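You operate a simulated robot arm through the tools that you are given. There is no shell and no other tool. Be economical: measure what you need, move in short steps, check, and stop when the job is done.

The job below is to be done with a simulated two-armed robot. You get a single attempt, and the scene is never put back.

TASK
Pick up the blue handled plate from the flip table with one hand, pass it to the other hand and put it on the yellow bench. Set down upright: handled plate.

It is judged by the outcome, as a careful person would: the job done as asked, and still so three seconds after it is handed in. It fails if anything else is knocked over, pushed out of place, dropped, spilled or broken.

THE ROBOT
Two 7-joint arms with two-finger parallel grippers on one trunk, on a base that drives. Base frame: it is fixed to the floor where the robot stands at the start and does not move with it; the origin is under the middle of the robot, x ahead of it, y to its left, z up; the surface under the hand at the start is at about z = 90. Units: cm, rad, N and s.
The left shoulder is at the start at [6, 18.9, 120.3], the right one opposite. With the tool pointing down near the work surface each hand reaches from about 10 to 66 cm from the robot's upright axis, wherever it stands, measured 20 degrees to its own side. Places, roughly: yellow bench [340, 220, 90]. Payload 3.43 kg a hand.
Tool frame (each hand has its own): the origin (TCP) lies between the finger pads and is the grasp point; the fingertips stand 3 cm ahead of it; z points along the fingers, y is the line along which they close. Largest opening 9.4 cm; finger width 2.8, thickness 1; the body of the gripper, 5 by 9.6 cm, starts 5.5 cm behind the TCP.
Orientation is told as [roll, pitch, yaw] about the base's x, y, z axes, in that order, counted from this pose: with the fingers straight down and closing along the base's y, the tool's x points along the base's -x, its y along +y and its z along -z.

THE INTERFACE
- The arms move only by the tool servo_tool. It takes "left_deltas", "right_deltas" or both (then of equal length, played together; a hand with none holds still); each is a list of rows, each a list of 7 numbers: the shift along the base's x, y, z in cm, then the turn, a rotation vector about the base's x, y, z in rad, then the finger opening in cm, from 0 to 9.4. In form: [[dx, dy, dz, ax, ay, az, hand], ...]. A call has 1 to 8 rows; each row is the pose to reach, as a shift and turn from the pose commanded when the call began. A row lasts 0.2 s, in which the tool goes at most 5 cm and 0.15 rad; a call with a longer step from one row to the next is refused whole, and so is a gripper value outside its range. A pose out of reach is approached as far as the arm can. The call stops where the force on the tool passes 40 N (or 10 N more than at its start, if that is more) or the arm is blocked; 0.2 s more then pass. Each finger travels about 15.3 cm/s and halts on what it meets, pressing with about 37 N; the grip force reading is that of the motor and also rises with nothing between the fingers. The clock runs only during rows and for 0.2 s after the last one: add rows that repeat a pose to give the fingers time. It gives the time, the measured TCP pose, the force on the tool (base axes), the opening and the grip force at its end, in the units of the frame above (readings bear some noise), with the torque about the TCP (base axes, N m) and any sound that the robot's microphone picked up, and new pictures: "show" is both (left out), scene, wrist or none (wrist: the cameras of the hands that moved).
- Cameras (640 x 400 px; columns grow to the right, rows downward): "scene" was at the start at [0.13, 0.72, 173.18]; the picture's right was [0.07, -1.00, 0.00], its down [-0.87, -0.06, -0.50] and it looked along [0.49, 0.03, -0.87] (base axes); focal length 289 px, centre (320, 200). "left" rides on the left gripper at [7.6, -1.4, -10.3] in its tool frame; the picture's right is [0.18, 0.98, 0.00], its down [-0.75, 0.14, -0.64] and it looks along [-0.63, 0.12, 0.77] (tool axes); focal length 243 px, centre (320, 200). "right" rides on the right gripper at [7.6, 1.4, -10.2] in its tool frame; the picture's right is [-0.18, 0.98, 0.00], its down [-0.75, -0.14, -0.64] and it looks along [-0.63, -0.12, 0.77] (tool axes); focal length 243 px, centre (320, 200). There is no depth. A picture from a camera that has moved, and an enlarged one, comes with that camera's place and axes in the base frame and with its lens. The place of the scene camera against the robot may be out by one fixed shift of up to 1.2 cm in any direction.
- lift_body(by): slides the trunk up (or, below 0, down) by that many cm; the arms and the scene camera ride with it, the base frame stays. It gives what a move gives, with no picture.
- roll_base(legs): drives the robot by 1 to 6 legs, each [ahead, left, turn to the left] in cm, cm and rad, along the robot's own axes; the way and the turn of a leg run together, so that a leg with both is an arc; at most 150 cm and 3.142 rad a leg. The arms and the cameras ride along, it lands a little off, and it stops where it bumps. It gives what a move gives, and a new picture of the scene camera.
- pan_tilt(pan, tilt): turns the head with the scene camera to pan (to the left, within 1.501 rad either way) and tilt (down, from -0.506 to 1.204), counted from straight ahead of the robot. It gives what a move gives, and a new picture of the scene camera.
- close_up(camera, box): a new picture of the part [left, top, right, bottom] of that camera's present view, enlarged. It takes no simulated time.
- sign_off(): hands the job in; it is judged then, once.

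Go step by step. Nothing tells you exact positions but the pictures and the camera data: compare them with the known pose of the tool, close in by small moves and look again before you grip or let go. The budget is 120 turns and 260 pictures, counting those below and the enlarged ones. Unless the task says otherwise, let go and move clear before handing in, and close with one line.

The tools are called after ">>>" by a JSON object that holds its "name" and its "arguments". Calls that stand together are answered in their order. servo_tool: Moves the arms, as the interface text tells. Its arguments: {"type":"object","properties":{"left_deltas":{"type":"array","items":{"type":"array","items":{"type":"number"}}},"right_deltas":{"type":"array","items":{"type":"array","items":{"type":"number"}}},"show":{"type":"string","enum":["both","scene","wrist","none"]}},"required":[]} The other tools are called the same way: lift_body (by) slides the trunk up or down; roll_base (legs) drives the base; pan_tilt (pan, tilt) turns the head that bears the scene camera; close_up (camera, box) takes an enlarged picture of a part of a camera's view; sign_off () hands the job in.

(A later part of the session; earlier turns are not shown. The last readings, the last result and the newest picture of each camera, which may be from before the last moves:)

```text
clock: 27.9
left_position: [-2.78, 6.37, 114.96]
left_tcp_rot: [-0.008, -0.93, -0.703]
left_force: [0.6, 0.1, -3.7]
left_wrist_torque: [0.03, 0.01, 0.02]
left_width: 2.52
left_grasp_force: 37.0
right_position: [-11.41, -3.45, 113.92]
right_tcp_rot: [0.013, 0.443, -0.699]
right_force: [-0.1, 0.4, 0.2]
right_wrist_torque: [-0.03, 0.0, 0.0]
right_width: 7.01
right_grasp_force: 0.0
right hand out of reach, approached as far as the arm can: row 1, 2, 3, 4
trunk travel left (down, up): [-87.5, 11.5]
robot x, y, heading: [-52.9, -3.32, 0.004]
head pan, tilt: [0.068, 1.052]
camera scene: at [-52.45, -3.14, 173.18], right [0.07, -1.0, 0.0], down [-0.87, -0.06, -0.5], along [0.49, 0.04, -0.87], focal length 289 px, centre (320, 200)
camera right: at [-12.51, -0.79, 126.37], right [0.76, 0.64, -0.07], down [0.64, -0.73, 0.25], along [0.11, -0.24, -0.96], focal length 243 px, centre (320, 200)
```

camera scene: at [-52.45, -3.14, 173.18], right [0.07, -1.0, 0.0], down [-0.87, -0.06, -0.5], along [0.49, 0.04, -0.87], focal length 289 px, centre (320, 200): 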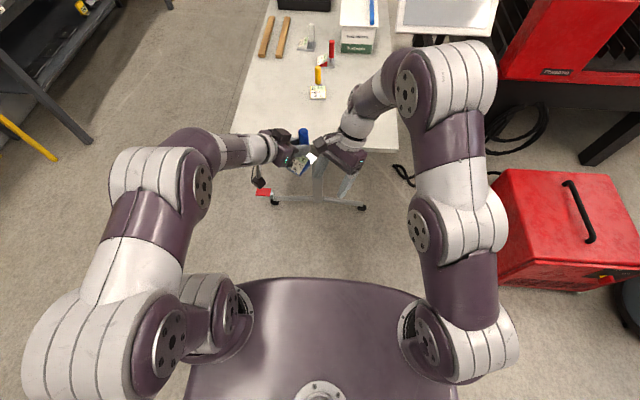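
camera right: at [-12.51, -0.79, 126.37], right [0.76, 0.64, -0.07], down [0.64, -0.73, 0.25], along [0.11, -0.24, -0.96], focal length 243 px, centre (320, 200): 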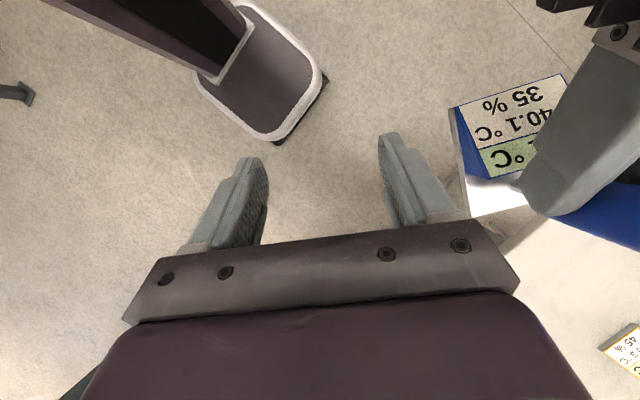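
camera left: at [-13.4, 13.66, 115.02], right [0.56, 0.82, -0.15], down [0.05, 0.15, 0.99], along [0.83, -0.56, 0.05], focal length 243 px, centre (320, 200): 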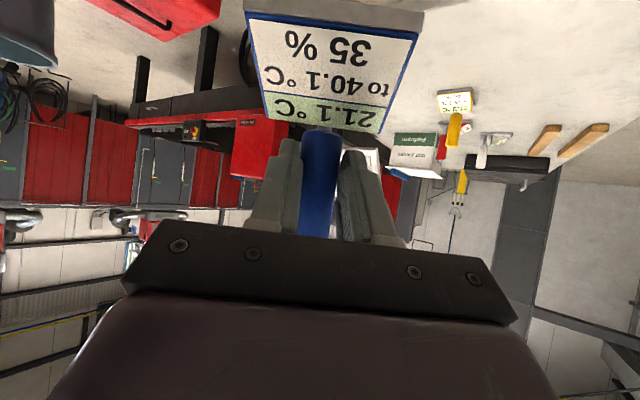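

The handover point is too far out and too high for the right arm. I'll retract the right hand clear, then bring the left hand lower and closer.

>>> {"name": "servo_tool", "arguments": {"right_deltas": [[-1, -3, 1, 0, 0, 0, 7], [-2, -7, 3, 0, 0, 0, 7], [-3, -11, 5, 0, 0, 0, 7], [-3, -13, 6, 0, 0, 0, 7]], "show": "none"}}

>>> {"name": "servo_tool", "arguments": {"left_deltas": [[-2, 0, -2, 0, 0, 0, 1], [-4, 0, -4, 0, 0, 0, 1], [-6, 0, -6, 0, 0, 0, 1], [-8, 0, -8, 0, 0, 0, 1], [-10, 0, -10, 0, 0, 0, 1], [-11, 0, -12, 0, 0, 0, 1], [-12, 0, -14, 0, 0, 0, 1]]}}

```text
clock: 28.9
left_position: [-2.72, 6.5, 114.93]
left_tcp_rot: [-0.007, -0.931, -0.704]
left_force: [0.5, -0.4, -4.3]
left_wrist_torque: [0.0, 0.0, -0.07]
left_width: 2.51
left_grasp_force: 36.8
right_position: [-16.17, -15.41, 116.87]
right_tcp_rot: [0.003, 0.451, -0.698]
right_force: [-0.4, 0.2, 0.4]
right_wrist_torque: [0.01, 0.03, -0.01]
right_width: 7.01
right_grasp_force: 0.1
right hand out of reach, approached as far as the arm can: row 1, 2, 3, 4
trunk travel left (down, up): [-87.5, 11.5]
robot x, y, heading: [-52.88, -4.02, 0.008]
head pan, tilt: [0.068, 1.052]
```

```text
clock: 30.5
left_position: [-12.63, 6.67, 102.8]
left_tcp_rot: [-0.021, -0.927, -0.698]
left_force: [-0.5, -0.1, -4.7]
left_wrist_torque: [0.04, 0.0, -0.02]
left_width: 2.52
left_grasp_force: 36.7
left hand out of reach, approached as far as the arm can: row 6, 7
right_position: [-16.2, -15.31, 116.87]
right_tcp_rot: [0.003, 0.449, -0.697]
right_force: [-0.5, 0.1, 0.0]
right_wrist_torque: [0.01, 0.05, -0.01]
right_width: 7.02
right_grasp_force: 0.1
trunk travel left (down, up): [-87.5, 11.5]
robot x, y, heading: [-52.82, -3.55, 0.003]
head pan, tilt: [0.068, 1.052]
camera scene: at [-52.43, -3.05, 173.18], right [0.08, -1.0, 0.0], down [-0.87, -0.07, -0.5], along [0.49, 0.04, -0.87], focal length 289 px, centre (320, 200)
camera left: at [-23.14, 13.95, 102.96], right [0.56, 0.81, -0.16], down [0.05, 0.16, 0.99], along [0.83, -0.56, 0.04], focal length 243 px, centre (320, 200)
```

scene: 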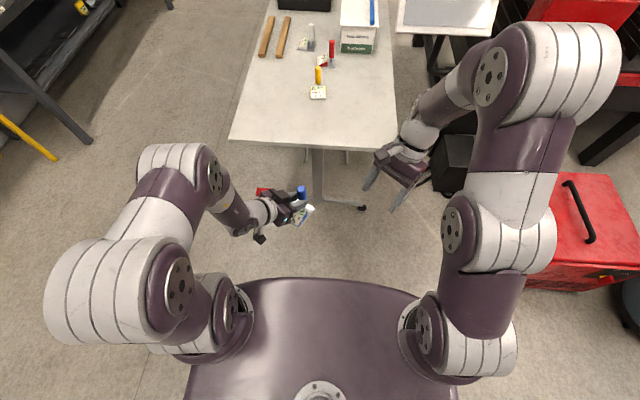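
left: 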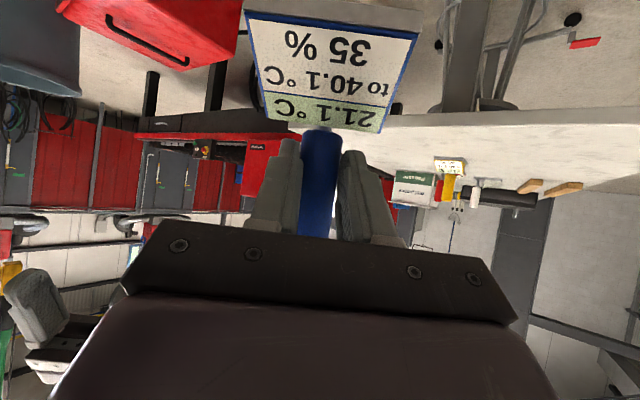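

The left hand is at a good spot: handle at about (−11.4, 5.6), top z ≈ 106.8. I'll reduce the right hand's lean to 0.25 and move it to a point 8 cm back from the grasp.

>>> {"name": "servo_tool", "arguments": {"right_deltas": [[1, 3, 0, -0.065, -0.076, 0, 7], [2, 7, 0, -0.13, -0.152, 0, 7], [4, 11, 0, -0.13, -0.152, 0, 7], [6, 15, -1, -0.13, -0.152, 0, 7], [7.15, 19, -2, -0.13, -0.152, 0, 7]]}}

```text
clock: 31.7
left_position: [-12.59, 6.75, 102.86]
left_tcp_rot: [-0.02, -0.929, -0.695]
left_force: [-0.5, 0.9, -4.0]
left_wrist_torque: [0.04, 0.04, 0.03]
left_width: 2.53
left_grasp_force: 37.8
right_position: [-8.9, 4.02, 115.22]
right_tcp_rot: [0.0, 0.25, -0.7]
right_force: [-0.5, 1.1, 0.6]
right_wrist_torque: [-0.02, 0.01, 0.01]
right_width: 7.0
right_grasp_force: 0.1
trunk travel left (down, up): [-87.5, 11.5]
robot x, y, heading: [-52.75, -4.02, 0.002]
head pan, tilt: [0.068, 1.052]
camera scene: at [-52.43, -2.85, 173.19], right [0.07, -1.0, 0.0], down [-0.87, -0.07, -0.5], along [0.49, 0.04, -0.87], focal length 289 px, centre (320, 200)
camera right: at [-11.63, 8.18, 127.01], right [0.77, 0.64, -0.05], down [0.59, -0.68, 0.44], along [0.25, -0.36, -0.9], focal length 243 px, centre (320, 200)
```

scene: 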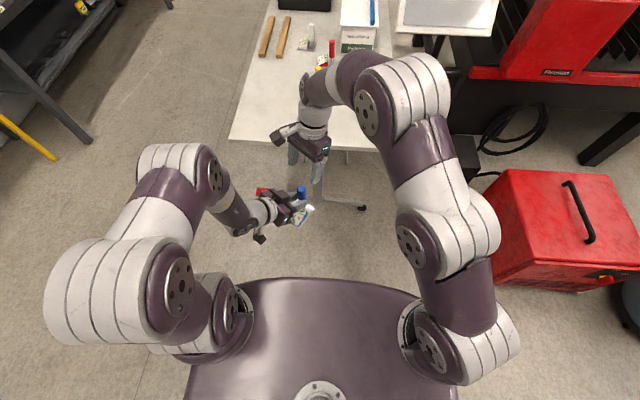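
right: 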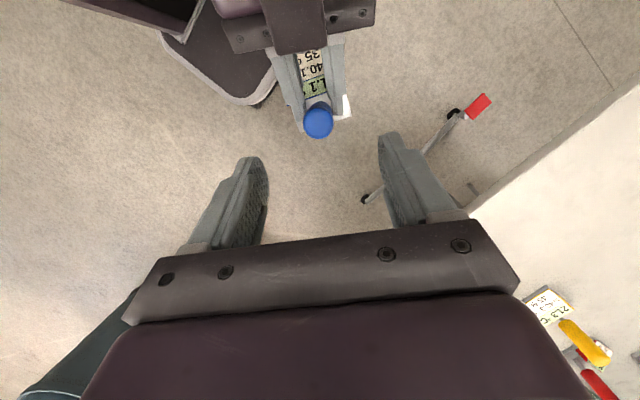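

The handle sits nearly on the right hand's axis in its camera, about 8.7 cm ahead of the TCP. I'll advance about two-thirds of the way, nudge away from the left fingers, and check.

>>> {"name": "servo_tool", "arguments": {"right_deltas": [[0.2, -0.2, -2, 0, 0, 0, 6.5], [-0.2, 0.1, -4, 0, 0, 0, 6.5], [-0.6, 0.3, -5.8, 0, 0, 0, 6.5]]}}

>>> {"name": "close_up", "arguments": {"camera": "right", "box": [200, 60, 440, 240]}}

>>> {"name": "close_up", "arguments": {"camera": "left", "box": [200, 60, 440, 240]}}

```text
clock: 32.5
left_position: [-12.56, 6.63, 102.9]
left_tcp_rot: [-0.019, -0.926, -0.699]
left_force: [0.3, -0.5, -4.2]
left_wrist_torque: [0.05, 0.03, 0.01]
left_width: 2.54
left_grasp_force: 36.9
right_position: [-9.33, 4.04, 109.59]
right_tcp_rot: [0.002, 0.251, -0.699]
right_force: [0.0, -0.5, 0.4]
right_wrist_torque: [0.01, -0.01, -0.05]
right_width: 6.49
right_grasp_force: 0.0
trunk travel left (down, up): [-87.5, 11.5]
robot x, y, heading: [-52.49, -3.62, 0.01]
head pan, tilt: [0.068, 1.052]
camera scene: at [-52.46, -3.1, 173.19], right [0.08, -1.0, 0.0], down [-0.87, -0.07, -0.5], along [0.49, 0.04, -0.87], focal length 289 px, centre (320, 200)
camera right: at [-12.17, 8.2, 121.33], right [0.77, 0.64, -0.04], down [0.59, -0.68, 0.44], along [0.25, -0.36, -0.9], focal length 243 px, centre (320, 200)
```

scene: 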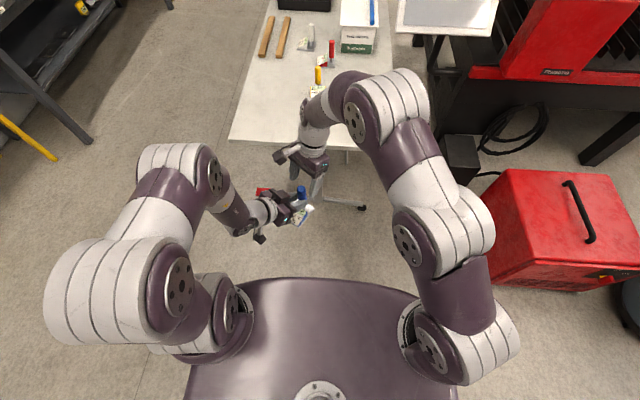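
right: 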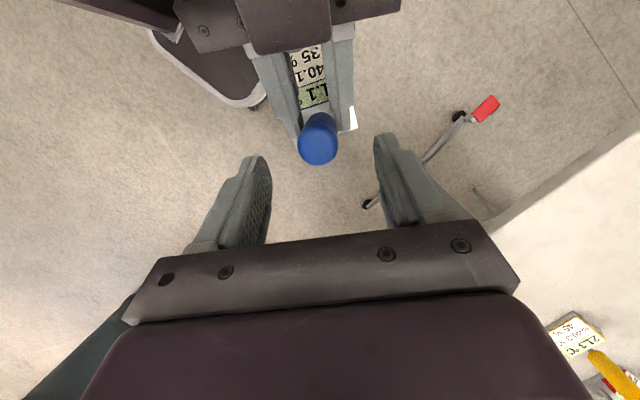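

```text
2.22 times, centred on (320, 150) of right
camera zoom: at [-12.17, 8.2, 121.33], right [0.77, 0.64, -0.04], down [0.59, -0.68, 0.44], along [0.25, -0.36, -0.9], focal length 539 px, centre (320, 311)
```

zoom: 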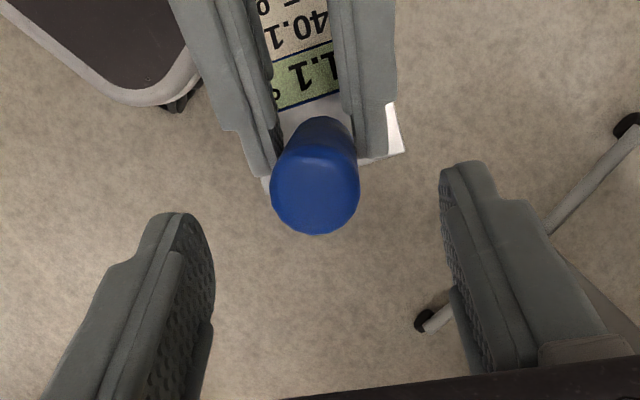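

```text
2.22 times, centred on (320, 150) of left
camera zoom: at [-23.15, 13.91, 102.99], right [0.56, 0.81, -0.16], down [0.05, 0.16, 0.99], along [0.83, -0.56, 0.04], focal length 539 px, centre (320, 311)
```

zoom: 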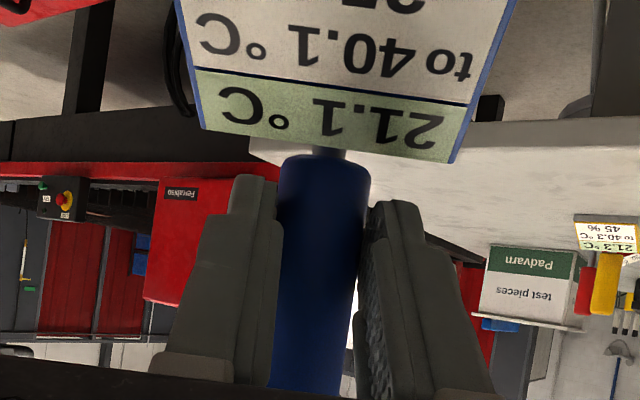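

The handle is centred (lateral offset ≈ 0) and its top is about 3.4 cm ahead of the TCP. I'll advance 2.5 cm along the fingers and close.

>>> {"name": "servo_tool", "arguments": {"right_deltas": [[-0.25, 0.2, -1.2, 0, 0, 0, 6], [-0.47, 0.4, -2.4, 0, 0, 0, 6], [-0.47, 0.4, -2.4, 0, 0, 0, 4], [-0.47, 0.4, -2.4, 0, 0, 0, 2.6], [-0.47, 0.4, -2.4, 0, 0, 0, 1], [-0.47, 0.4, -2.4, 0, 0, 0, 1]]}}

>>> {"name": "close_up", "arguments": {"camera": "right", "box": [200, 60, 440, 240]}}

>>> {"name": "close_up", "arguments": {"camera": "left", "box": [200, 60, 440, 240]}}

```text
clock: 33.9
left_position: [-12.65, 6.63, 102.77]
left_tcp_rot: [-0.019, -0.929, -0.698]
left_force: [-3.6, -3.7, -0.6]
left_wrist_torque: [0.37, -0.17, -0.17]
left_width: 2.52
left_grasp_force: 37.3
right_position: [-9.98, 4.54, 106.93]
right_tcp_rot: [0.002, 0.249, -0.699]
right_force: [4.1, 3.9, -0.5]
right_wrist_torque: [-0.24, -0.05, -0.02]
right_width: 2.5
right_grasp_force: 37.0
trunk travel left (down, up): [-87.5, 11.5]
robot x, y, heading: [-52.81, -3.74, 0.005]
head pan, tilt: [0.068, 1.052]
camera scene: at [-52.47, -3.07, 173.18], right [0.07, -1.0, 0.0], down [-0.87, -0.07, -0.5], along [0.49, 0.04, -0.87], focal length 289 px, centre (320, 200)
camera right: at [-12.78, 8.64, 118.81], right [0.77, 0.64, -0.04], down [0.59, -0.68, 0.44], along [0.25, -0.36, -0.9], focal length 243 px, centre (320, 200)
```

scene: 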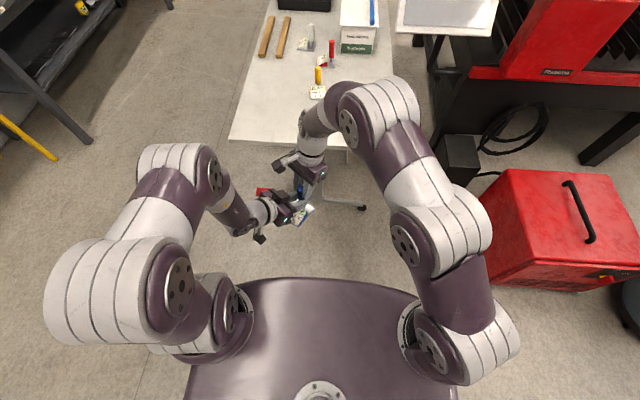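
right: 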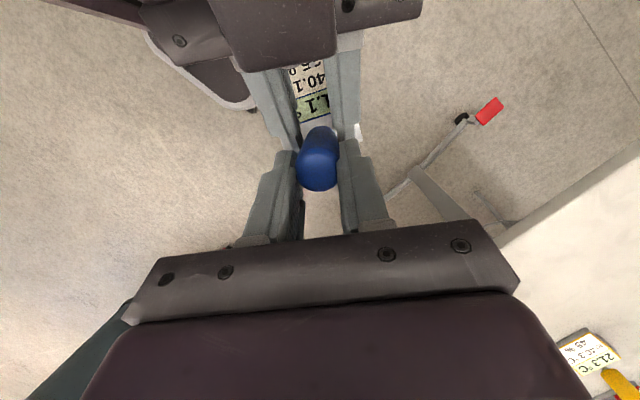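

```text
2.22 times, centred on (320, 150) of right
camera zoom: at [-12.78, 8.64, 118.81], right [0.77, 0.64, -0.04], down [0.59, -0.68, 0.44], along [0.25, -0.36, -0.9], focal length 539 px, centre (320, 311)
```

zoom: 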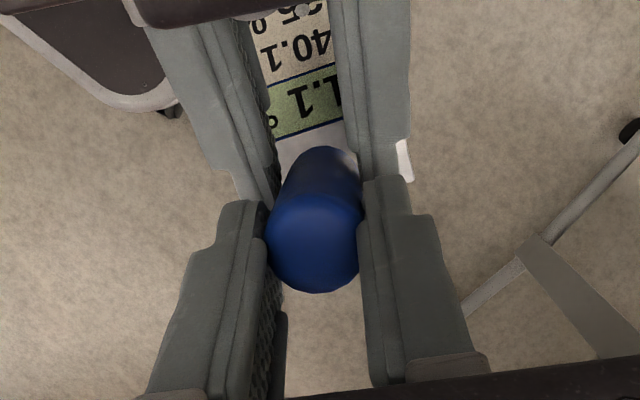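

```text
2.22 times, centred on (320, 150) of left
camera zoom: at [-23.16, 13.92, 102.98], right [0.56, 0.81, -0.16], down [0.05, 0.16, 0.99], along [0.83, -0.56, 0.04], focal length 539 px, centre (320, 311)
```

zoom: 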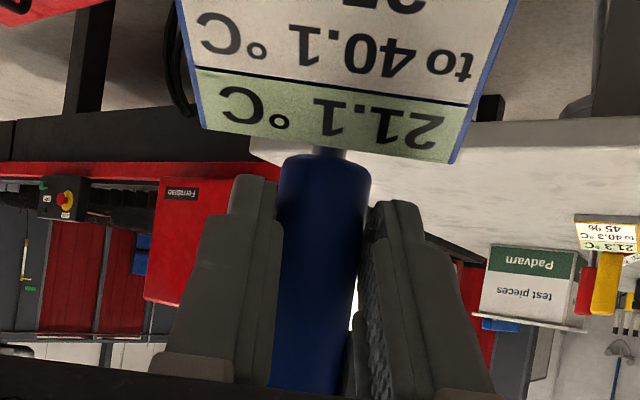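

Both hands hold the handle, the right one at 2.50 cm. I'll release the left hand and back it out along its own finger axis.

>>> {"name": "servo_tool", "arguments": {"left_deltas": [[0, 0, 0, 0, 0, 0, 4], [0, 0, 0, 0, 0, 0, 6.5], [-1.2, 1.0, 1.2, 0, 0, 0, 6.5], [-2.5, 2.1, 2.4, 0, 0, 0, 6.5], [-4.3, 3.6, 4.2, 0, 0, 0, 6.5], [-6.1, 5.2, 6, 0, 0, 0, 6.5]]}}

```text
clock: 35.3
left_position: [-18.77, 12.12, 108.73]
left_tcp_rot: [-0.011, -0.931, -0.703]
left_force: [-0.3, -0.8, -0.5]
left_wrist_torque: [-0.01, -0.01, 0.0]
left_width: 6.5
left_grasp_force: 0.0
right_position: [-10.04, 4.45, 107.13]
right_tcp_rot: [0.002, 0.25, -0.697]
right_force: [0.6, 0.6, 0.3]
right_wrist_torque: [-0.06, -0.11, -0.01]
right_width: 2.49
right_grasp_force: 37.3
trunk travel left (down, up): [-87.5, 11.5]
robot x, y, heading: [-53.11, -3.68, 0.012]
head pan, tilt: [0.068, 1.052]
camera scene: at [-52.52, -3.0, 173.18], right [0.07, -1.0, 0.0], down [-0.87, -0.07, -0.5], along [0.49, 0.04, -0.87], focal length 289 px, centre (320, 200)
camera left: at [-29.23, 19.47, 108.75], right [0.56, 0.82, -0.15], down [0.05, 0.15, 0.99], along [0.83, -0.56, 0.05], focal length 243 px, centre (320, 200)
```

scene: 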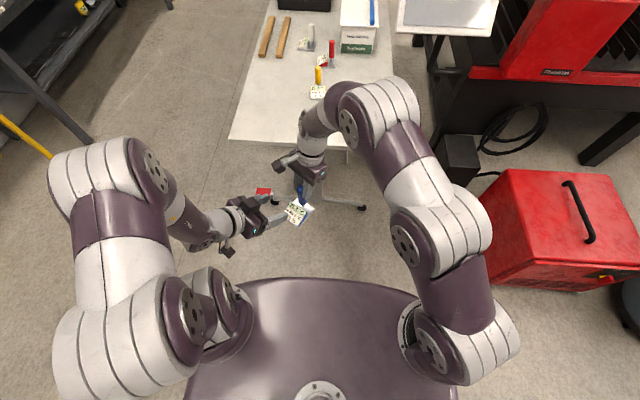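
left: 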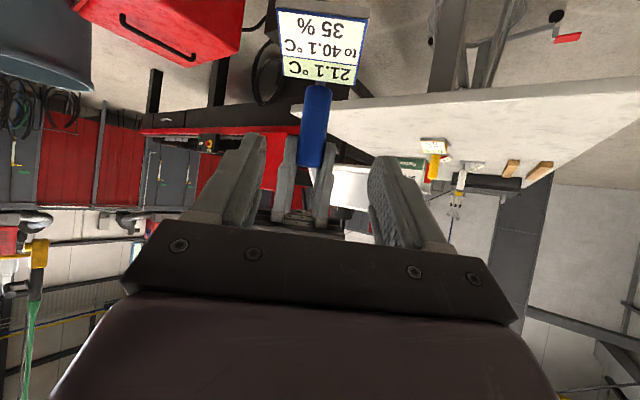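

The handover is done: the right hand alone holds the plate upright. I'll stow the left hand upright and away, and look around for the yellow bench.

>>> {"name": "servo_tool", "arguments": {"left_deltas": [[-1, 2, 1, 0.08, 0.1, 0, 6.5], [-1, 4, 2, 0.16, 0.2, 0, 6.5], [-1, 6, 4, 0.25, 0.3, 0, 6.5], [0, 8, 5, 0.34, 0.4, 0, 6.5], [1, 10, 6, 0.42, 0.5, 0, 6.5], [2, 12, 7, 0.5, 0.6, 0, 6.5], [2, 13, 8, 0.58, 0.7, 0, 6.5]], "show": "none"}}

>>> {"name": "pan_tilt", "arguments": {"pan": 0.5, "tilt": 0.35}}

>>> {"name": "pan_tilt", "arguments": {"pan": 0.0, "tilt": 0.35}}

>>> {"name": "pan_tilt", "arguments": {"pan": 1.2, "tilt": 0.5}}

```text
clock: 36.9
left_position: [-16.94, 25.06, 116.66]
left_tcp_rot: [-0.016, -0.022, -0.7]
left_force: [-0.2, 0.0, -0.2]
left_wrist_torque: [-0.01, -0.02, 0.03]
left_width: 6.5
left_grasp_force: 0.0
right_position: [-10.03, 4.35, 106.96]
right_tcp_rot: [0.002, 0.252, -0.699]
right_force: [-0.6, 1.0, 0.8]
right_wrist_torque: [-0.06, -0.1, 0.02]
right_width: 2.5
right_grasp_force: 37.1
trunk travel left (down, up): [-87.5, 11.5]
robot x, y, heading: [-52.87, -3.84, 0.011]
head pan, tilt: [0.068, 1.052]
```

```text
clock: 38.0
left_position: [-16.94, 25.0, 116.71]
left_tcp_rot: [-0.019, -0.022, -0.7]
left_force: [0.7, 0.0, 0.1]
left_wrist_torque: [-0.02, 0.0, -0.03]
left_width: 6.51
left_grasp_force: 0.0
right_position: [-10.06, 4.46, 106.99]
right_tcp_rot: [0.001, 0.249, -0.698]
right_force: [0.1, 0.6, -0.6]
right_wrist_torque: [-0.05, -0.08, 0.01]
right_width: 2.48
right_grasp_force: 36.8
trunk travel left (down, up): [-87.5, 11.5]
robot x, y, heading: [-52.4, -3.81, 0.003]
head pan, tilt: [0.499, 0.351]
camera scene: at [-50.92, 0.94, 179.01], right [0.48, -0.87, 0.0], down [-0.3, -0.17, -0.94], along [0.82, 0.45, -0.34], focal length 289 px, centre (320, 200)
```

scene: 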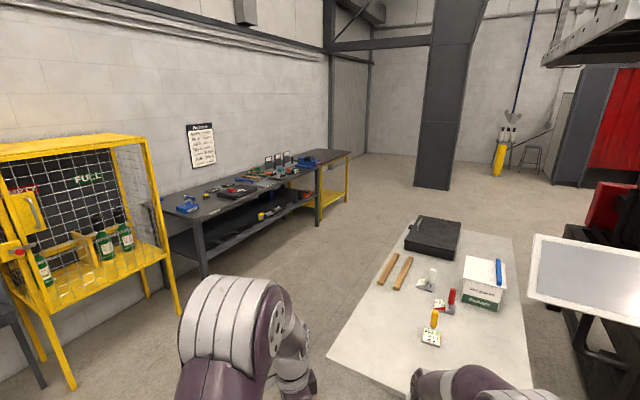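

```text
clock: 38.9
left_position: [-17.02, 25.19, 116.73]
left_tcp_rot: [-0.019, -0.022, -0.701]
left_force: [-0.1, 0.1, -0.5]
left_wrist_torque: [-0.01, 0.02, -0.01]
left_width: 6.47
left_grasp_force: 0.0
right_position: [-10.11, 4.43, 106.95]
right_tcp_rot: [0.0, 0.251, -0.698]
right_force: [0.9, -1.1, 0.0]
right_wrist_torque: [-0.03, -0.11, -0.01]
right_width: 2.48
right_grasp_force: 36.9
trunk travel left (down, up): [-87.5, 11.5]
robot x, y, heading: [-52.64, -3.86, 0.002]
head pan, tilt: [0.0, 0.351]
camera scene: at [-49.77, -3.48, 179.01], right [0.01, -1.0, 0.0], down [-0.34, 0.0, -0.94], along [0.94, 0.01, -0.34], focal length 289 px, centre (320, 200)
```

scene: 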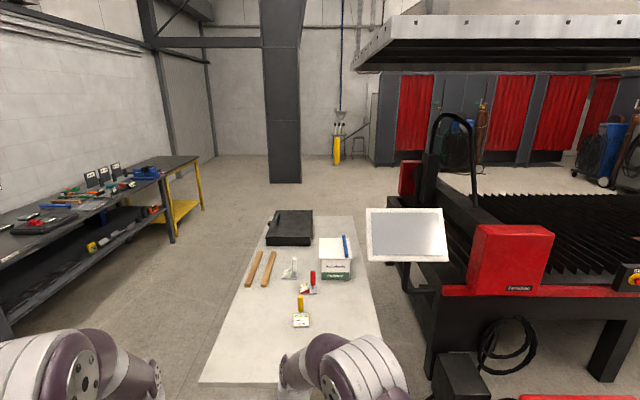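

```text
clock: 40.3
left_position: [-16.91, 24.99, 116.77]
left_tcp_rot: [-0.017, -0.025, -0.7]
left_force: [0.1, 0.3, -0.4]
left_wrist_torque: [-0.01, -0.02, -0.01]
left_width: 6.47
left_grasp_force: 0.2
right_position: [-9.98, 4.5, 107.05]
right_tcp_rot: [0.002, 0.249, -0.697]
right_force: [0.0, -0.2, -0.4]
right_wrist_torque: [-0.07, -0.07, 0.03]
right_width: 2.49
right_grasp_force: 37.6
trunk travel left (down, up): [-87.5, 11.5]
robot x, y, heading: [-52.69, -4.01, 0.004]
head pan, tilt: [1.201, 0.499]
camera scene: at [-55.84, 4.94, 177.65], right [0.93, -0.36, 0.0], down [-0.17, -0.45, -0.88], along [0.31, 0.82, -0.48], focal length 289 px, centre (320, 200)
```

scene: 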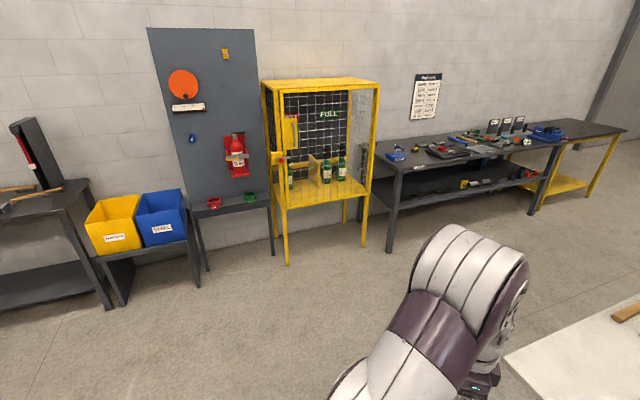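

The yellow bench, with a dark top and yellow legs, spans about x 285–390 with its front edge at y ≈ 190. I'll drive up the clear corridor between the flip table and the wall benches.

>>> {"name": "roll_base", "arguments": {"legs": [[0, 112, 0], [150, 0, 0], [150, 0, 0]]}}

>>> {"name": "pan_tilt", "arguments": {"pan": 0.8, "tilt": 0.6}}

```text
clock: 59.8
left_position: [277.14, 133.68, 116.77]
left_tcp_rot: [-0.015, -0.022, -0.71]
left_force: [0.3, 0.0, 0.5]
left_wrist_torque: [0.02, 0.01, 0.03]
left_width: 6.5
left_grasp_force: 0.0
right_position: [283.78, 112.85, 107.05]
right_tcp_rot: [0.002, 0.25, -0.712]
right_force: [0.4, 0.4, -0.4]
right_wrist_torque: [-0.07, -0.11, -0.02]
right_width: 2.49
right_grasp_force: 37.1
trunk travel left (down, up): [-87.5, 11.5]
robot x, y, heading: [240.97, 105.02, 0.001]
head pan, tilt: [1.201, 0.499]
camera scene: at [238.03, 113.94, 177.65], right [0.93, -0.37, 0.0], down [-0.18, -0.45, -0.88], along [0.32, 0.82, -0.48], focal length 289 px, centre (320, 200)
```

scene: 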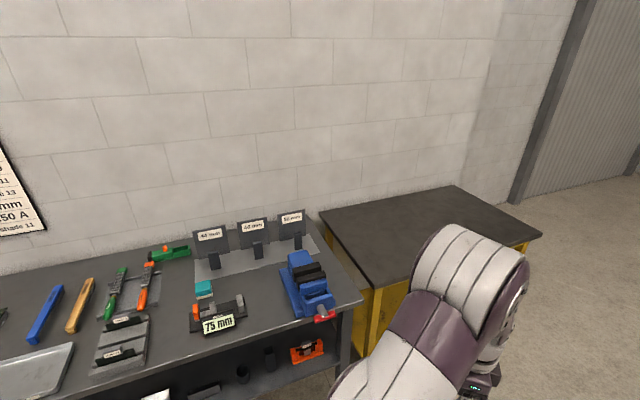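

```text
clock: 60.6
left_position: [277.13, 133.63, 116.7]
left_tcp_rot: [-0.018, -0.023, -0.712]
left_force: [0.2, -0.4, -0.2]
left_wrist_torque: [0.0, 0.0, 0.02]
left_width: 6.51
left_grasp_force: 0.1
right_position: [283.91, 112.95, 107.0]
right_tcp_rot: [0.001, 0.25, -0.711]
right_force: [0.1, 0.5, 0.1]
right_wrist_torque: [-0.07, -0.07, 0.03]
right_width: 2.5
right_grasp_force: 36.7
trunk travel left (down, up): [-87.5, 11.5]
robot x, y, heading: [241.51, 104.88, -0.006]
head pan, tilt: [0.799, 0.6]
camera scene: at [240.93, 111.78, 176.74], right [0.71, -0.7, 0.0], down [-0.4, -0.4, -0.82], along [0.58, 0.59, -0.57], focal length 289 px, centre (320, 200)
```

scene: 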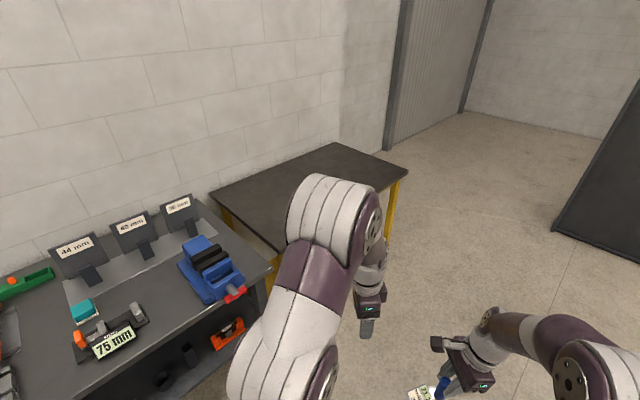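

The yellow bench top is empty, spanning about x 293–390 and y 187–246. I'll drive on to x ≈ 335 and turn left to face it.

>>> {"name": "roll_base", "arguments": {"legs": [[94, 0, 0], [0, 0, 1.571]]}}

>>> {"name": "servo_tool", "arguments": {"right_deltas": [[0, 0, 2, 0, 0, 0, 1], [0, 0, 4, 0, 0, 0, 1]], "show": "none"}}

>>> {"name": "pan_tilt", "arguments": {"pan": 0.0, "tilt": 0.8}}

```text
clock: 69.3
left_position: [303.48, 140.94, 116.68]
left_tcp_rot: [-0.018, -0.023, 0.894]
left_force: [1.1, 0.5, 0.1]
left_wrist_torque: [0.02, 0.0, -0.01]
left_width: 6.51
left_grasp_force: 0.0
right_position: [324.04, 148.31, 107.03]
right_tcp_rot: [0.002, 0.249, 0.894]
right_force: [-0.2, 0.4, 0.0]
right_wrist_torque: [0.06, -0.06, 0.02]
right_width: 2.51
right_grasp_force: 37.0
trunk travel left (down, up): [-87.5, 11.5]
robot x, y, heading: [333.29, 106.26, 1.603]
head pan, tilt: [0.799, 0.6]
camera scene: at [326.36, 106.24, 176.74], right [0.67, 0.74, 0.0], down [0.42, -0.38, -0.82], along [-0.61, 0.56, -0.57], focal length 289 px, centre (320, 200)
```

scene: 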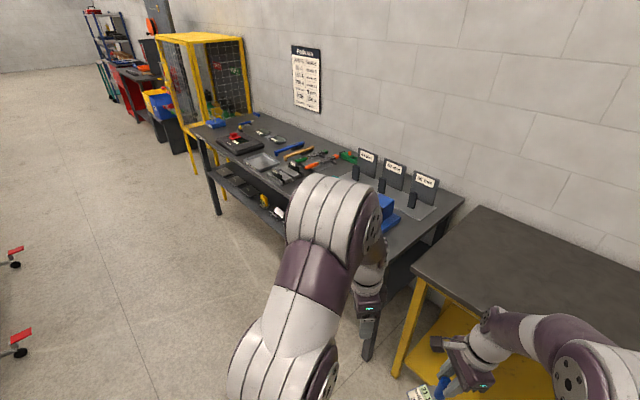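

```text
clock: 69.9
left_position: [303.45, 140.89, 116.75]
left_tcp_rot: [-0.017, -0.022, 0.896]
left_force: [0.3, -0.6, -0.2]
left_wrist_torque: [-0.01, -0.01, 0.01]
left_width: 6.5
left_grasp_force: 0.1
right_position: [323.95, 148.33, 111.23]
right_tcp_rot: [0.001, 0.249, 0.895]
right_force: [0.9, -0.1, -3.6]
right_wrist_torque: [0.09, -0.08, 0.03]
right_width: 2.51
right_grasp_force: 36.7
trunk travel left (down, up): [-87.5, 11.5]
robot x, y, heading: [333.65, 105.99, 1.6]
head pan, tilt: [0.799, 0.6]
```

```text
clock: 71.0
left_position: [303.53, 140.92, 116.67]
left_tcp_rot: [-0.017, -0.025, 0.894]
left_force: [-0.8, -0.1, -0.5]
left_wrist_torque: [-0.02, 0.0, 0.01]
left_width: 6.49
left_grasp_force: 0.1
right_position: [323.89, 148.27, 111.2]
right_tcp_rot: [0.002, 0.25, 0.895]
right_force: [0.7, 0.0, -3.6]
right_wrist_torque: [0.09, -0.06, -0.01]
right_width: 2.49
right_grasp_force: 37.0
trunk travel left (down, up): [-87.5, 11.5]
robot x, y, heading: [332.96, 105.92, 1.6]
head pan, tilt: [0.0, 0.799]
camera scene: at [332.62, 108.32, 175.05], right [1.0, 0.03, 0.0], down [0.02, -0.72, -0.7], along [-0.02, 0.7, -0.72], focal length 289 px, centre (320, 200)
```

scene: 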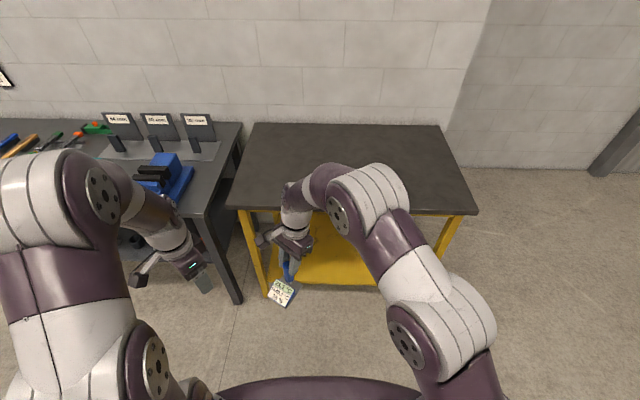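

The bench is straight ahead and empty. I'll shift right 18 cm so the left arm stays clear of the vise on the dark bench, then drive forward 46 cm.

>>> {"name": "roll_base", "arguments": {"legs": [[0, -18, 0], [46, 0, 0]]}}

```text
clock: 74.9
left_position: [318.84, 186.77, 116.62]
left_tcp_rot: [-0.018, -0.022, 0.916]
left_force: [0.0, 0.9, 0.5]
left_wrist_torque: [0.0, -0.01, 0.01]
left_width: 6.49
left_grasp_force: 0.0
right_position: [339.02, 194.58, 111.22]
right_tcp_rot: [0.002, 0.25, 0.918]
right_force: [0.2, 0.2, -3.9]
right_wrist_torque: [0.11, -0.09, 0.01]
right_width: 2.52
right_grasp_force: 37.1
trunk travel left (down, up): [-87.5, 11.5]
robot x, y, heading: [349.43, 152.97, 1.623]
head pan, tilt: [0.0, 0.799]
camera scene: at [348.65, 154.81, 175.05], right [1.0, 0.05, 0.0], down [0.04, -0.72, -0.7], along [-0.04, 0.7, -0.72], focal length 289 px, centre (320, 200)
```

scene: 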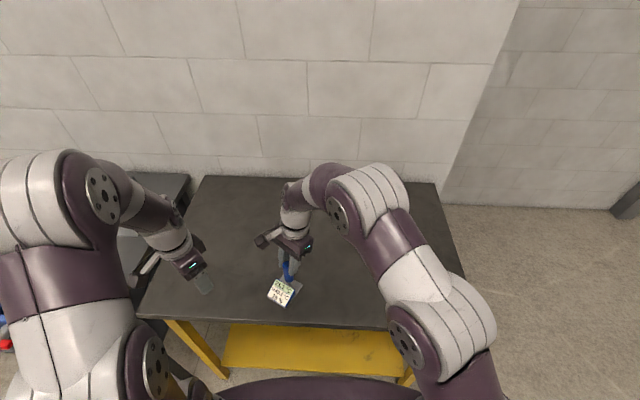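

The plate now hovers over the bench. I'll extend it 8 cm further in, lower part way, and inspect whether it's level.

>>> {"name": "servo_tool", "arguments": {"right_deltas": [[0, 3, 0, 0, 0, 0, 1], [0, 6, -1, 0, 0, 0, 1], [0, 8, -3, 0, 0, 0, 1], [0, 8, -5.5, 0, 0, 0, 1]]}}

>>> {"name": "close_up", "arguments": {"camera": "scene", "box": [220, 220, 348, 300]}}

>>> {"name": "close_up", "arguments": {"camera": "left", "box": [0, 0, 640, 400]}}

```text
clock: 75.9
left_position: [318.71, 186.94, 116.65]
left_tcp_rot: [-0.015, -0.022, 0.916]
left_force: [-0.4, 0.0, 0.3]
left_wrist_torque: [-0.03, 0.02, 0.04]
left_width: 6.5
left_grasp_force: 0.1
right_position: [339.33, 202.02, 105.26]
right_tcp_rot: [0.001, 0.249, 0.916]
right_force: [0.1, -0.3, -3.5]
right_wrist_torque: [0.07, -0.07, -0.02]
right_width: 2.49
right_grasp_force: 37.0
right hand out of reach, approached as far as the arm can: row 2, 3, 4
trunk travel left (down, up): [-87.5, 11.5]
robot x, y, heading: [349.12, 152.79, 1.622]
head pan, tilt: [0.0, 0.799]
camera scene: at [348.6, 155.0, 175.05], right [1.0, 0.05, 0.0], down [0.04, -0.72, -0.7], along [-0.04, 0.7, -0.72], focal length 289 px, centre (320, 200)
camera right: at [335.28, 199.04, 117.01], right [-0.67, 0.74, -0.04], down [0.65, 0.62, 0.44], along [0.35, 0.26, -0.9], focal length 243 px, centre (320, 200)
```

scene: 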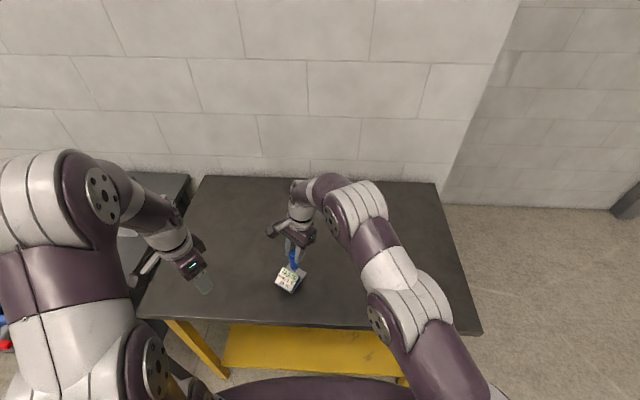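
right: 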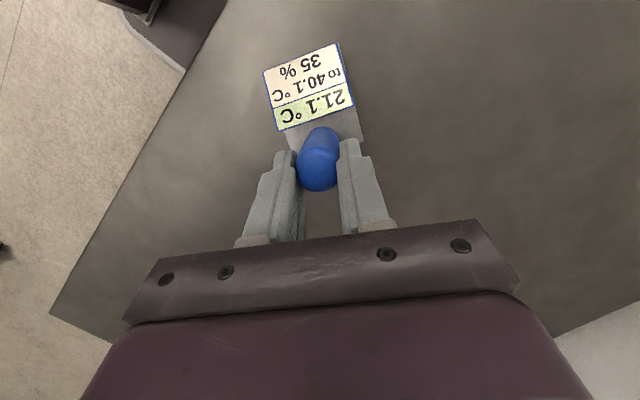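

```text
5.00 times, centred on (284, 260) of scene
camera zoom: at [348.6, 155.0, 175.05], right [1.0, 0.05, 0.0], down [0.04, -0.72, -0.7], along [-0.04, 0.7, -0.72], focal length 1444 px, centre (500, -100)
```

zoom: 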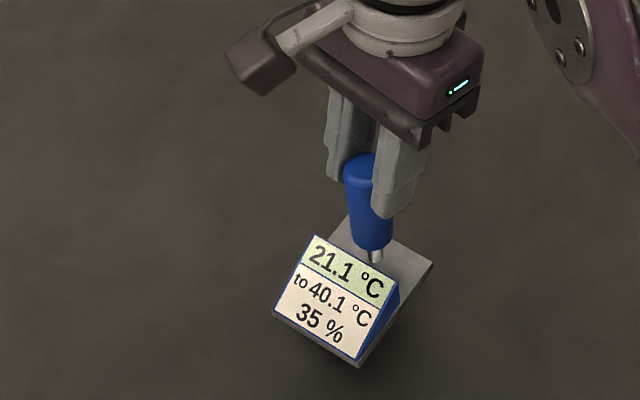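

```text
1.00 times, centred on (320, 200) of left (not enlarged: the box is as wide or as high as the picture)
camera zoom: at [315.01, 179.97, 126.84], right [-0.89, 0.45, -0.02], down [0.33, 0.68, 0.66], along [0.31, 0.58, -0.75], focal length 243 px, centre (320, 200)
```

zoom: 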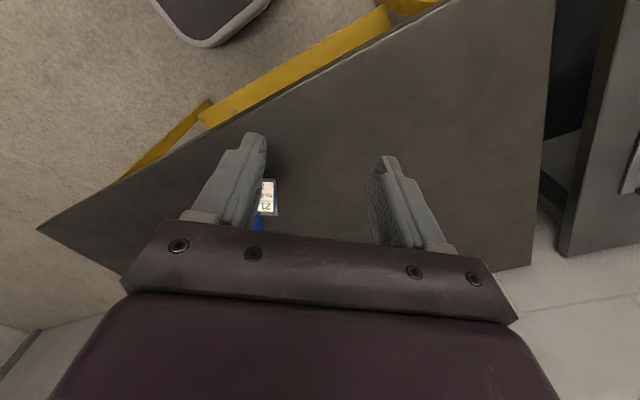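

The plate is upright to within a few degrees and well inside the bench edge. I'll lower it to just above expected contact.

>>> {"name": "servo_tool", "arguments": {"right_deltas": [[0, 0, -1.5, 0, 0, 0, 1], [0, 0, -3, 0, 0, 0, 1], [0, 0, -3.6, 0, 0, 0, 1]]}}

>>> {"name": "close_up", "arguments": {"camera": "scene", "box": [220, 220, 348, 300]}}

```text
clock: 76.7
left_position: [318.9, 186.86, 116.6]
left_tcp_rot: [-0.017, -0.023, 0.915]
left_force: [-0.5, -0.9, 0.1]
left_wrist_torque: [-0.01, -0.02, -0.01]
left_width: 6.47
left_grasp_force: 0.0
right_position: [339.49, 201.82, 101.7]
right_tcp_rot: [0.001, 0.249, 0.918]
right_force: [-0.1, -0.2, -3.2]
right_wrist_torque: [0.07, -0.05, -0.02]
right_width: 2.49
right_grasp_force: 36.6
trunk travel left (down, up): [-87.5, 11.5]
robot x, y, heading: [349.29, 152.8, 1.626]
head pan, tilt: [0.0, 0.799]
camera scene: at [348.66, 154.93, 175.05], right [1.0, 0.05, 0.0], down [0.04, -0.72, -0.7], along [-0.04, 0.7, -0.72], focal length 289 px, centre (320, 200)
camera right: at [335.39, 198.92, 113.54], right [-0.67, 0.74, -0.04], down [0.65, 0.62, 0.44], along [0.35, 0.26, -0.9], focal length 243 px, centre (320, 200)
```

scene: 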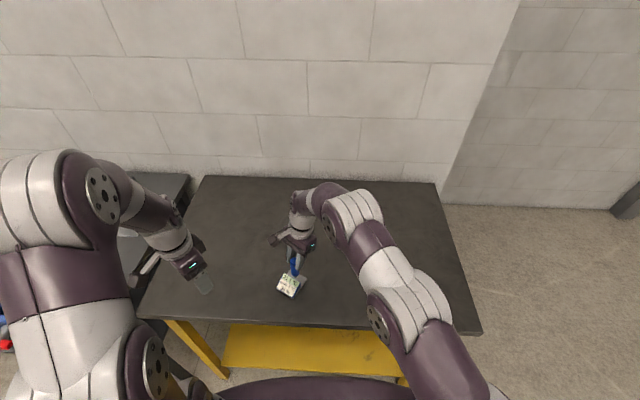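
right: 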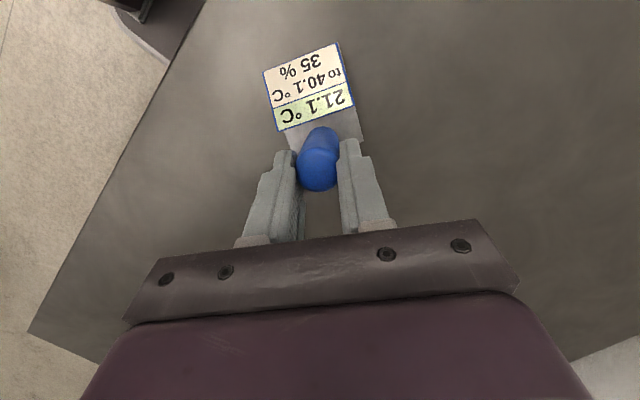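

```text
5.00 times, centred on (284, 260) of scene
camera zoom: at [348.66, 154.93, 175.05], right [1.0, 0.05, 0.0], down [0.04, -0.72, -0.7], along [-0.04, 0.7, -0.72], focal length 1444 px, centre (500, -100)
```

zoom: 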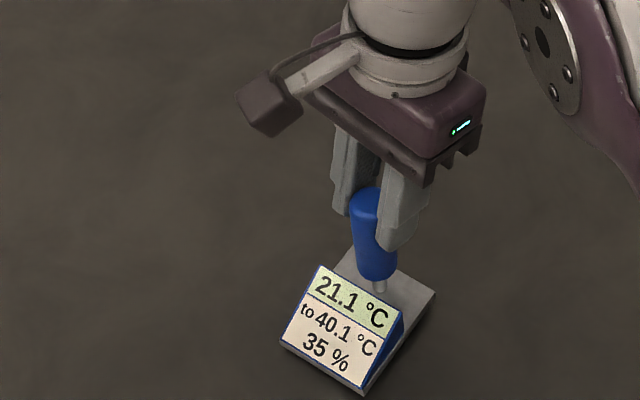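

There's no contact yet (force still the plate's weight). I'll step down slowly and watch the force.

>>> {"name": "servo_tool", "arguments": {"right_deltas": [[0, 0, -0.25, 0, 0, 0, 1], [0, 0, -0.5, 0, 0, 0, 1]], "show": "none"}}

>>> {"name": "servo_tool", "arguments": {"right_deltas": [[0, 0, -0.15, 0, 0, 0, 1], [0, 0, -0.3, 0, 0, 0, 1]], "show": "none"}}

```text
clock: 77.3
left_position: [318.86, 186.98, 116.62]
left_tcp_rot: [-0.017, -0.022, 0.915]
left_force: [-0.1, 0.2, 0.5]
left_wrist_torque: [0.0, 0.03, -0.01]
left_width: 6.49
left_grasp_force: 0.0
right_position: [339.46, 201.86, 101.24]
right_tcp_rot: [0.003, 0.25, 0.916]
right_force: [-0.5, -0.3, -4.2]
right_wrist_torque: [0.08, -0.06, 0.01]
right_width: 2.49
right_grasp_force: 36.4
trunk travel left (down, up): [-87.5, 11.5]
robot x, y, heading: [349.39, 152.61, 1.621]
head pan, tilt: [0.0, 0.799]
```

```text
clock: 77.9
left_position: [318.91, 186.86, 116.73]
left_tcp_rot: [-0.018, -0.022, 0.916]
left_force: [0.7, 0.4, 0.4]
left_wrist_torque: [-0.02, 0.0, 0.02]
left_width: 6.48
left_grasp_force: 0.0
right_position: [339.47, 201.84, 100.89]
right_tcp_rot: [0.002, 0.25, 0.919]
right_force: [1.3, -0.3, 1.2]
right_wrist_torque: [-0.38, -0.11, 0.02]
right_width: 2.48
right_grasp_force: 37.2
trunk travel left (down, up): [-87.5, 11.5]
robot x, y, heading: [349.42, 152.59, 1.626]
head pan, tilt: [0.0, 0.799]
```

Contact occurred at TCP z ≈ 100.9, as predicted. I'll press slightly to seat it, then look.

>>> {"name": "servo_tool", "arguments": {"right_deltas": [[0, 0, -0.12, 0, 0, 0, 1], [0, 0, -0.12, 0, 0, 0, 1]], "show": "wrist"}}

>>> {"name": "close_up", "arguments": {"camera": "scene", "box": [260, 250, 324, 300]}}

```text
clock: 78.5
left_position: [318.82, 186.81, 116.67]
left_tcp_rot: [-0.017, -0.023, 0.916]
left_force: [0.4, -0.4, -0.2]
left_wrist_torque: [0.01, -0.03, 0.02]
left_width: 6.5
left_grasp_force: 0.1
right_position: [339.42, 201.82, 100.88]
right_tcp_rot: [0.005, 0.25, 0.918]
right_force: [0.3, 0.3, 13.3]
right_wrist_torque: [-1.08, 0.46, -0.05]
right_width: 2.49
right_grasp_force: 37.2
trunk travel left (down, up): [-87.5, 11.5]
robot x, y, heading: [349.3, 152.68, 1.623]
head pan, tilt: [0.0, 0.799]
camera right: at [335.46, 198.9, 112.77], right [-0.67, 0.74, -0.04], down [0.65, 0.62, 0.44], along [0.35, 0.27, -0.9], focal length 243 px, centre (320, 200)
```

right: 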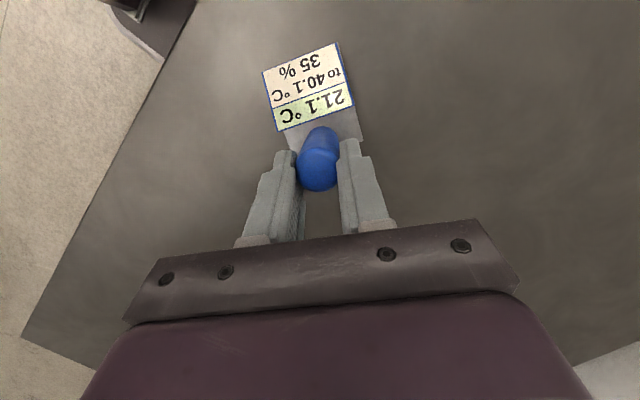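

```text
8.00 times, centred on (292, 275) of scene
camera zoom: at [348.72, 154.73, 175.07], right [1.0, 0.05, 0.0], down [0.04, -0.72, -0.7], along [-0.04, 0.7, -0.72], focal length 2310 px, centre (544, -400)
```

zoom: 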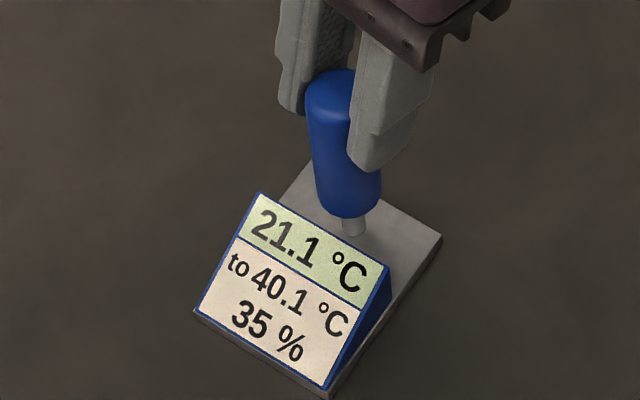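

The front edge bears the load, so the tilt is tiny. I'll ease the pressure a little and open the fingers gently.

>>> {"name": "servo_tool", "arguments": {"right_deltas": [[0, 0, 0.1, 0, 0, 0, 1], [0, 0, 0.1, 0, 0, 0, 3], [0, 0, 0.1, 0, 0, 0, 4.5], [0, 0, 0.1, 0, 0, 0, 6.5], [0, 0, 0.1, 0, 0, 0, 6.5]], "show": "wrist"}}

>>> {"name": "close_up", "arguments": {"camera": "scene", "box": [260, 250, 324, 300]}}

```text
clock: 79.7
left_position: [318.83, 186.93, 116.65]
left_tcp_rot: [-0.018, -0.023, 0.916]
left_force: [0.0, -0.3, 0.7]
left_wrist_torque: [-0.02, 0.03, 0.01]
left_width: 6.5
left_grasp_force: 0.0
right_position: [339.56, 201.88, 100.9]
right_tcp_rot: [0.0, 0.25, 0.916]
right_force: [0.5, -1.4, 0.5]
right_wrist_torque: [0.0, -0.03, -0.03]
right_width: 6.52
right_grasp_force: 0.0
trunk travel left (down, up): [-87.5, 11.5]
robot x, y, heading: [349.38, 152.37, 1.622]
head pan, tilt: [0.0, 0.799]
camera right: at [335.47, 198.94, 112.67], right [-0.67, 0.74, -0.04], down [0.65, 0.62, 0.44], along [0.35, 0.26, -0.9], focal length 243 px, centre (320, 200)
```

right: 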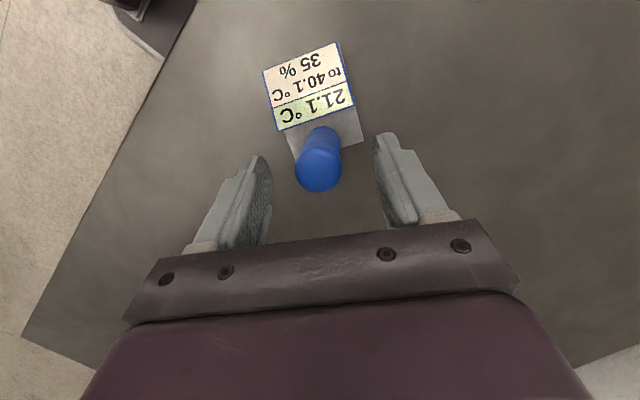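

```text
8.00 times, centred on (292, 275) of scene
camera zoom: at [348.66, 154.89, 175.05], right [1.0, 0.05, 0.0], down [0.04, -0.72, -0.7], along [-0.04, 0.7, -0.72], focal length 2310 px, centre (544, -400)
```

zoom: 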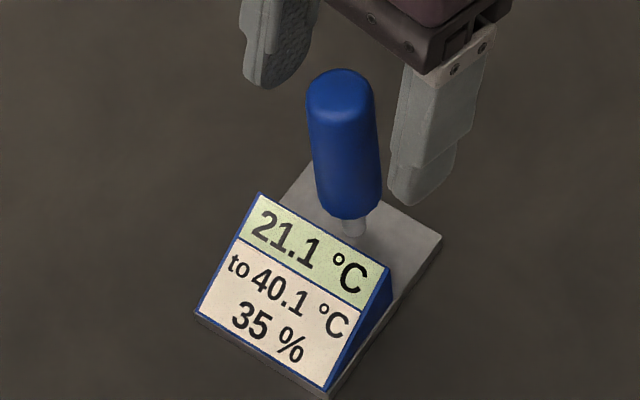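

It's released and standing flat. I'll raise the trunk for a purely vertical retreat, then back the base away.

>>> {"name": "lift_body", "arguments": {"by": 11}}

>>> {"name": "roll_base", "arguments": {"legs": [[-30, 0, 0]]}}

>>> {"name": "close_up", "arguments": {"camera": "scene", "box": [240, 140, 368, 240]}}

```text
clock: 81.1
left_position: [318.8, 186.81, 127.68]
left_tcp_rot: [-0.017, -0.023, 0.916]
left_force: [0.8, 0.3, -0.3]
left_wrist_torque: [-0.03, 0.03, 0.0]
left_width: 6.5
left_grasp_force: 0.0
right_position: [339.52, 201.86, 111.81]
right_tcp_rot: [0.001, 0.249, 0.918]
right_force: [-0.9, 0.3, -1.3]
right_wrist_torque: [0.04, -0.01, 0.0]
right_width: 6.52
right_grasp_force: 0.1
trunk travel left (down, up): [-98.5, 0.5]
robot x, y, heading: [349.33, 152.29, 1.624]
head pan, tilt: [0.0, 0.799]
```

```text
clock: 83.2
left_position: [320.36, 157.77, 127.72]
left_tcp_rot: [-0.017, -0.022, 0.913]
left_force: [0.2, 0.6, -0.2]
left_wrist_torque: [0.02, -0.02, 0.0]
left_width: 6.5
left_grasp_force: 0.0
right_position: [341.11, 172.64, 111.83]
right_tcp_rot: [0.001, 0.252, 0.913]
right_force: [-0.6, 0.5, 0.5]
right_wrist_torque: [0.0, -0.01, -0.01]
right_width: 6.49
right_grasp_force: 0.1
trunk travel left (down, up): [-98.5, 0.5]
robot x, y, heading: [350.64, 123.36, 1.615]
head pan, tilt: [0.0, 0.799]
camera scene: at [350.13, 125.8, 186.04], right [1.0, 0.05, 0.0], down [0.04, -0.72, -0.7], along [-0.03, 0.69, -0.72], focal length 289 px, centre (320, 200)
```

scene: 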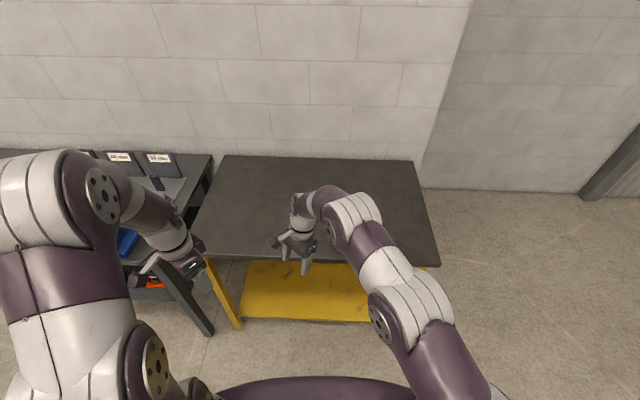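

```text
4.00 times, centred on (304, 190) of scene
camera zoom: at [350.13, 125.8, 186.04], right [1.0, 0.05, 0.0], down [0.04, -0.72, -0.7], along [-0.03, 0.69, -0.72], focal length 1155 px, centre (384, 240)
```

zoom: 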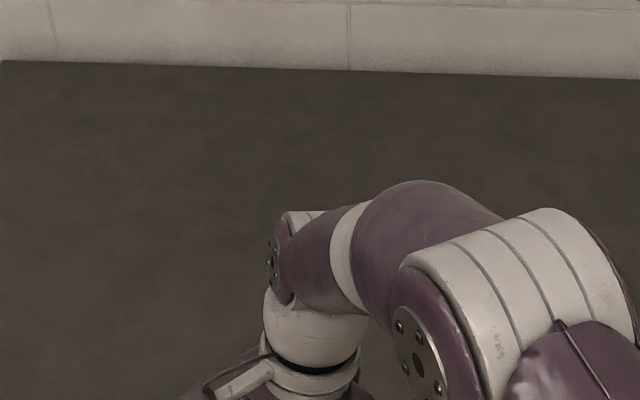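

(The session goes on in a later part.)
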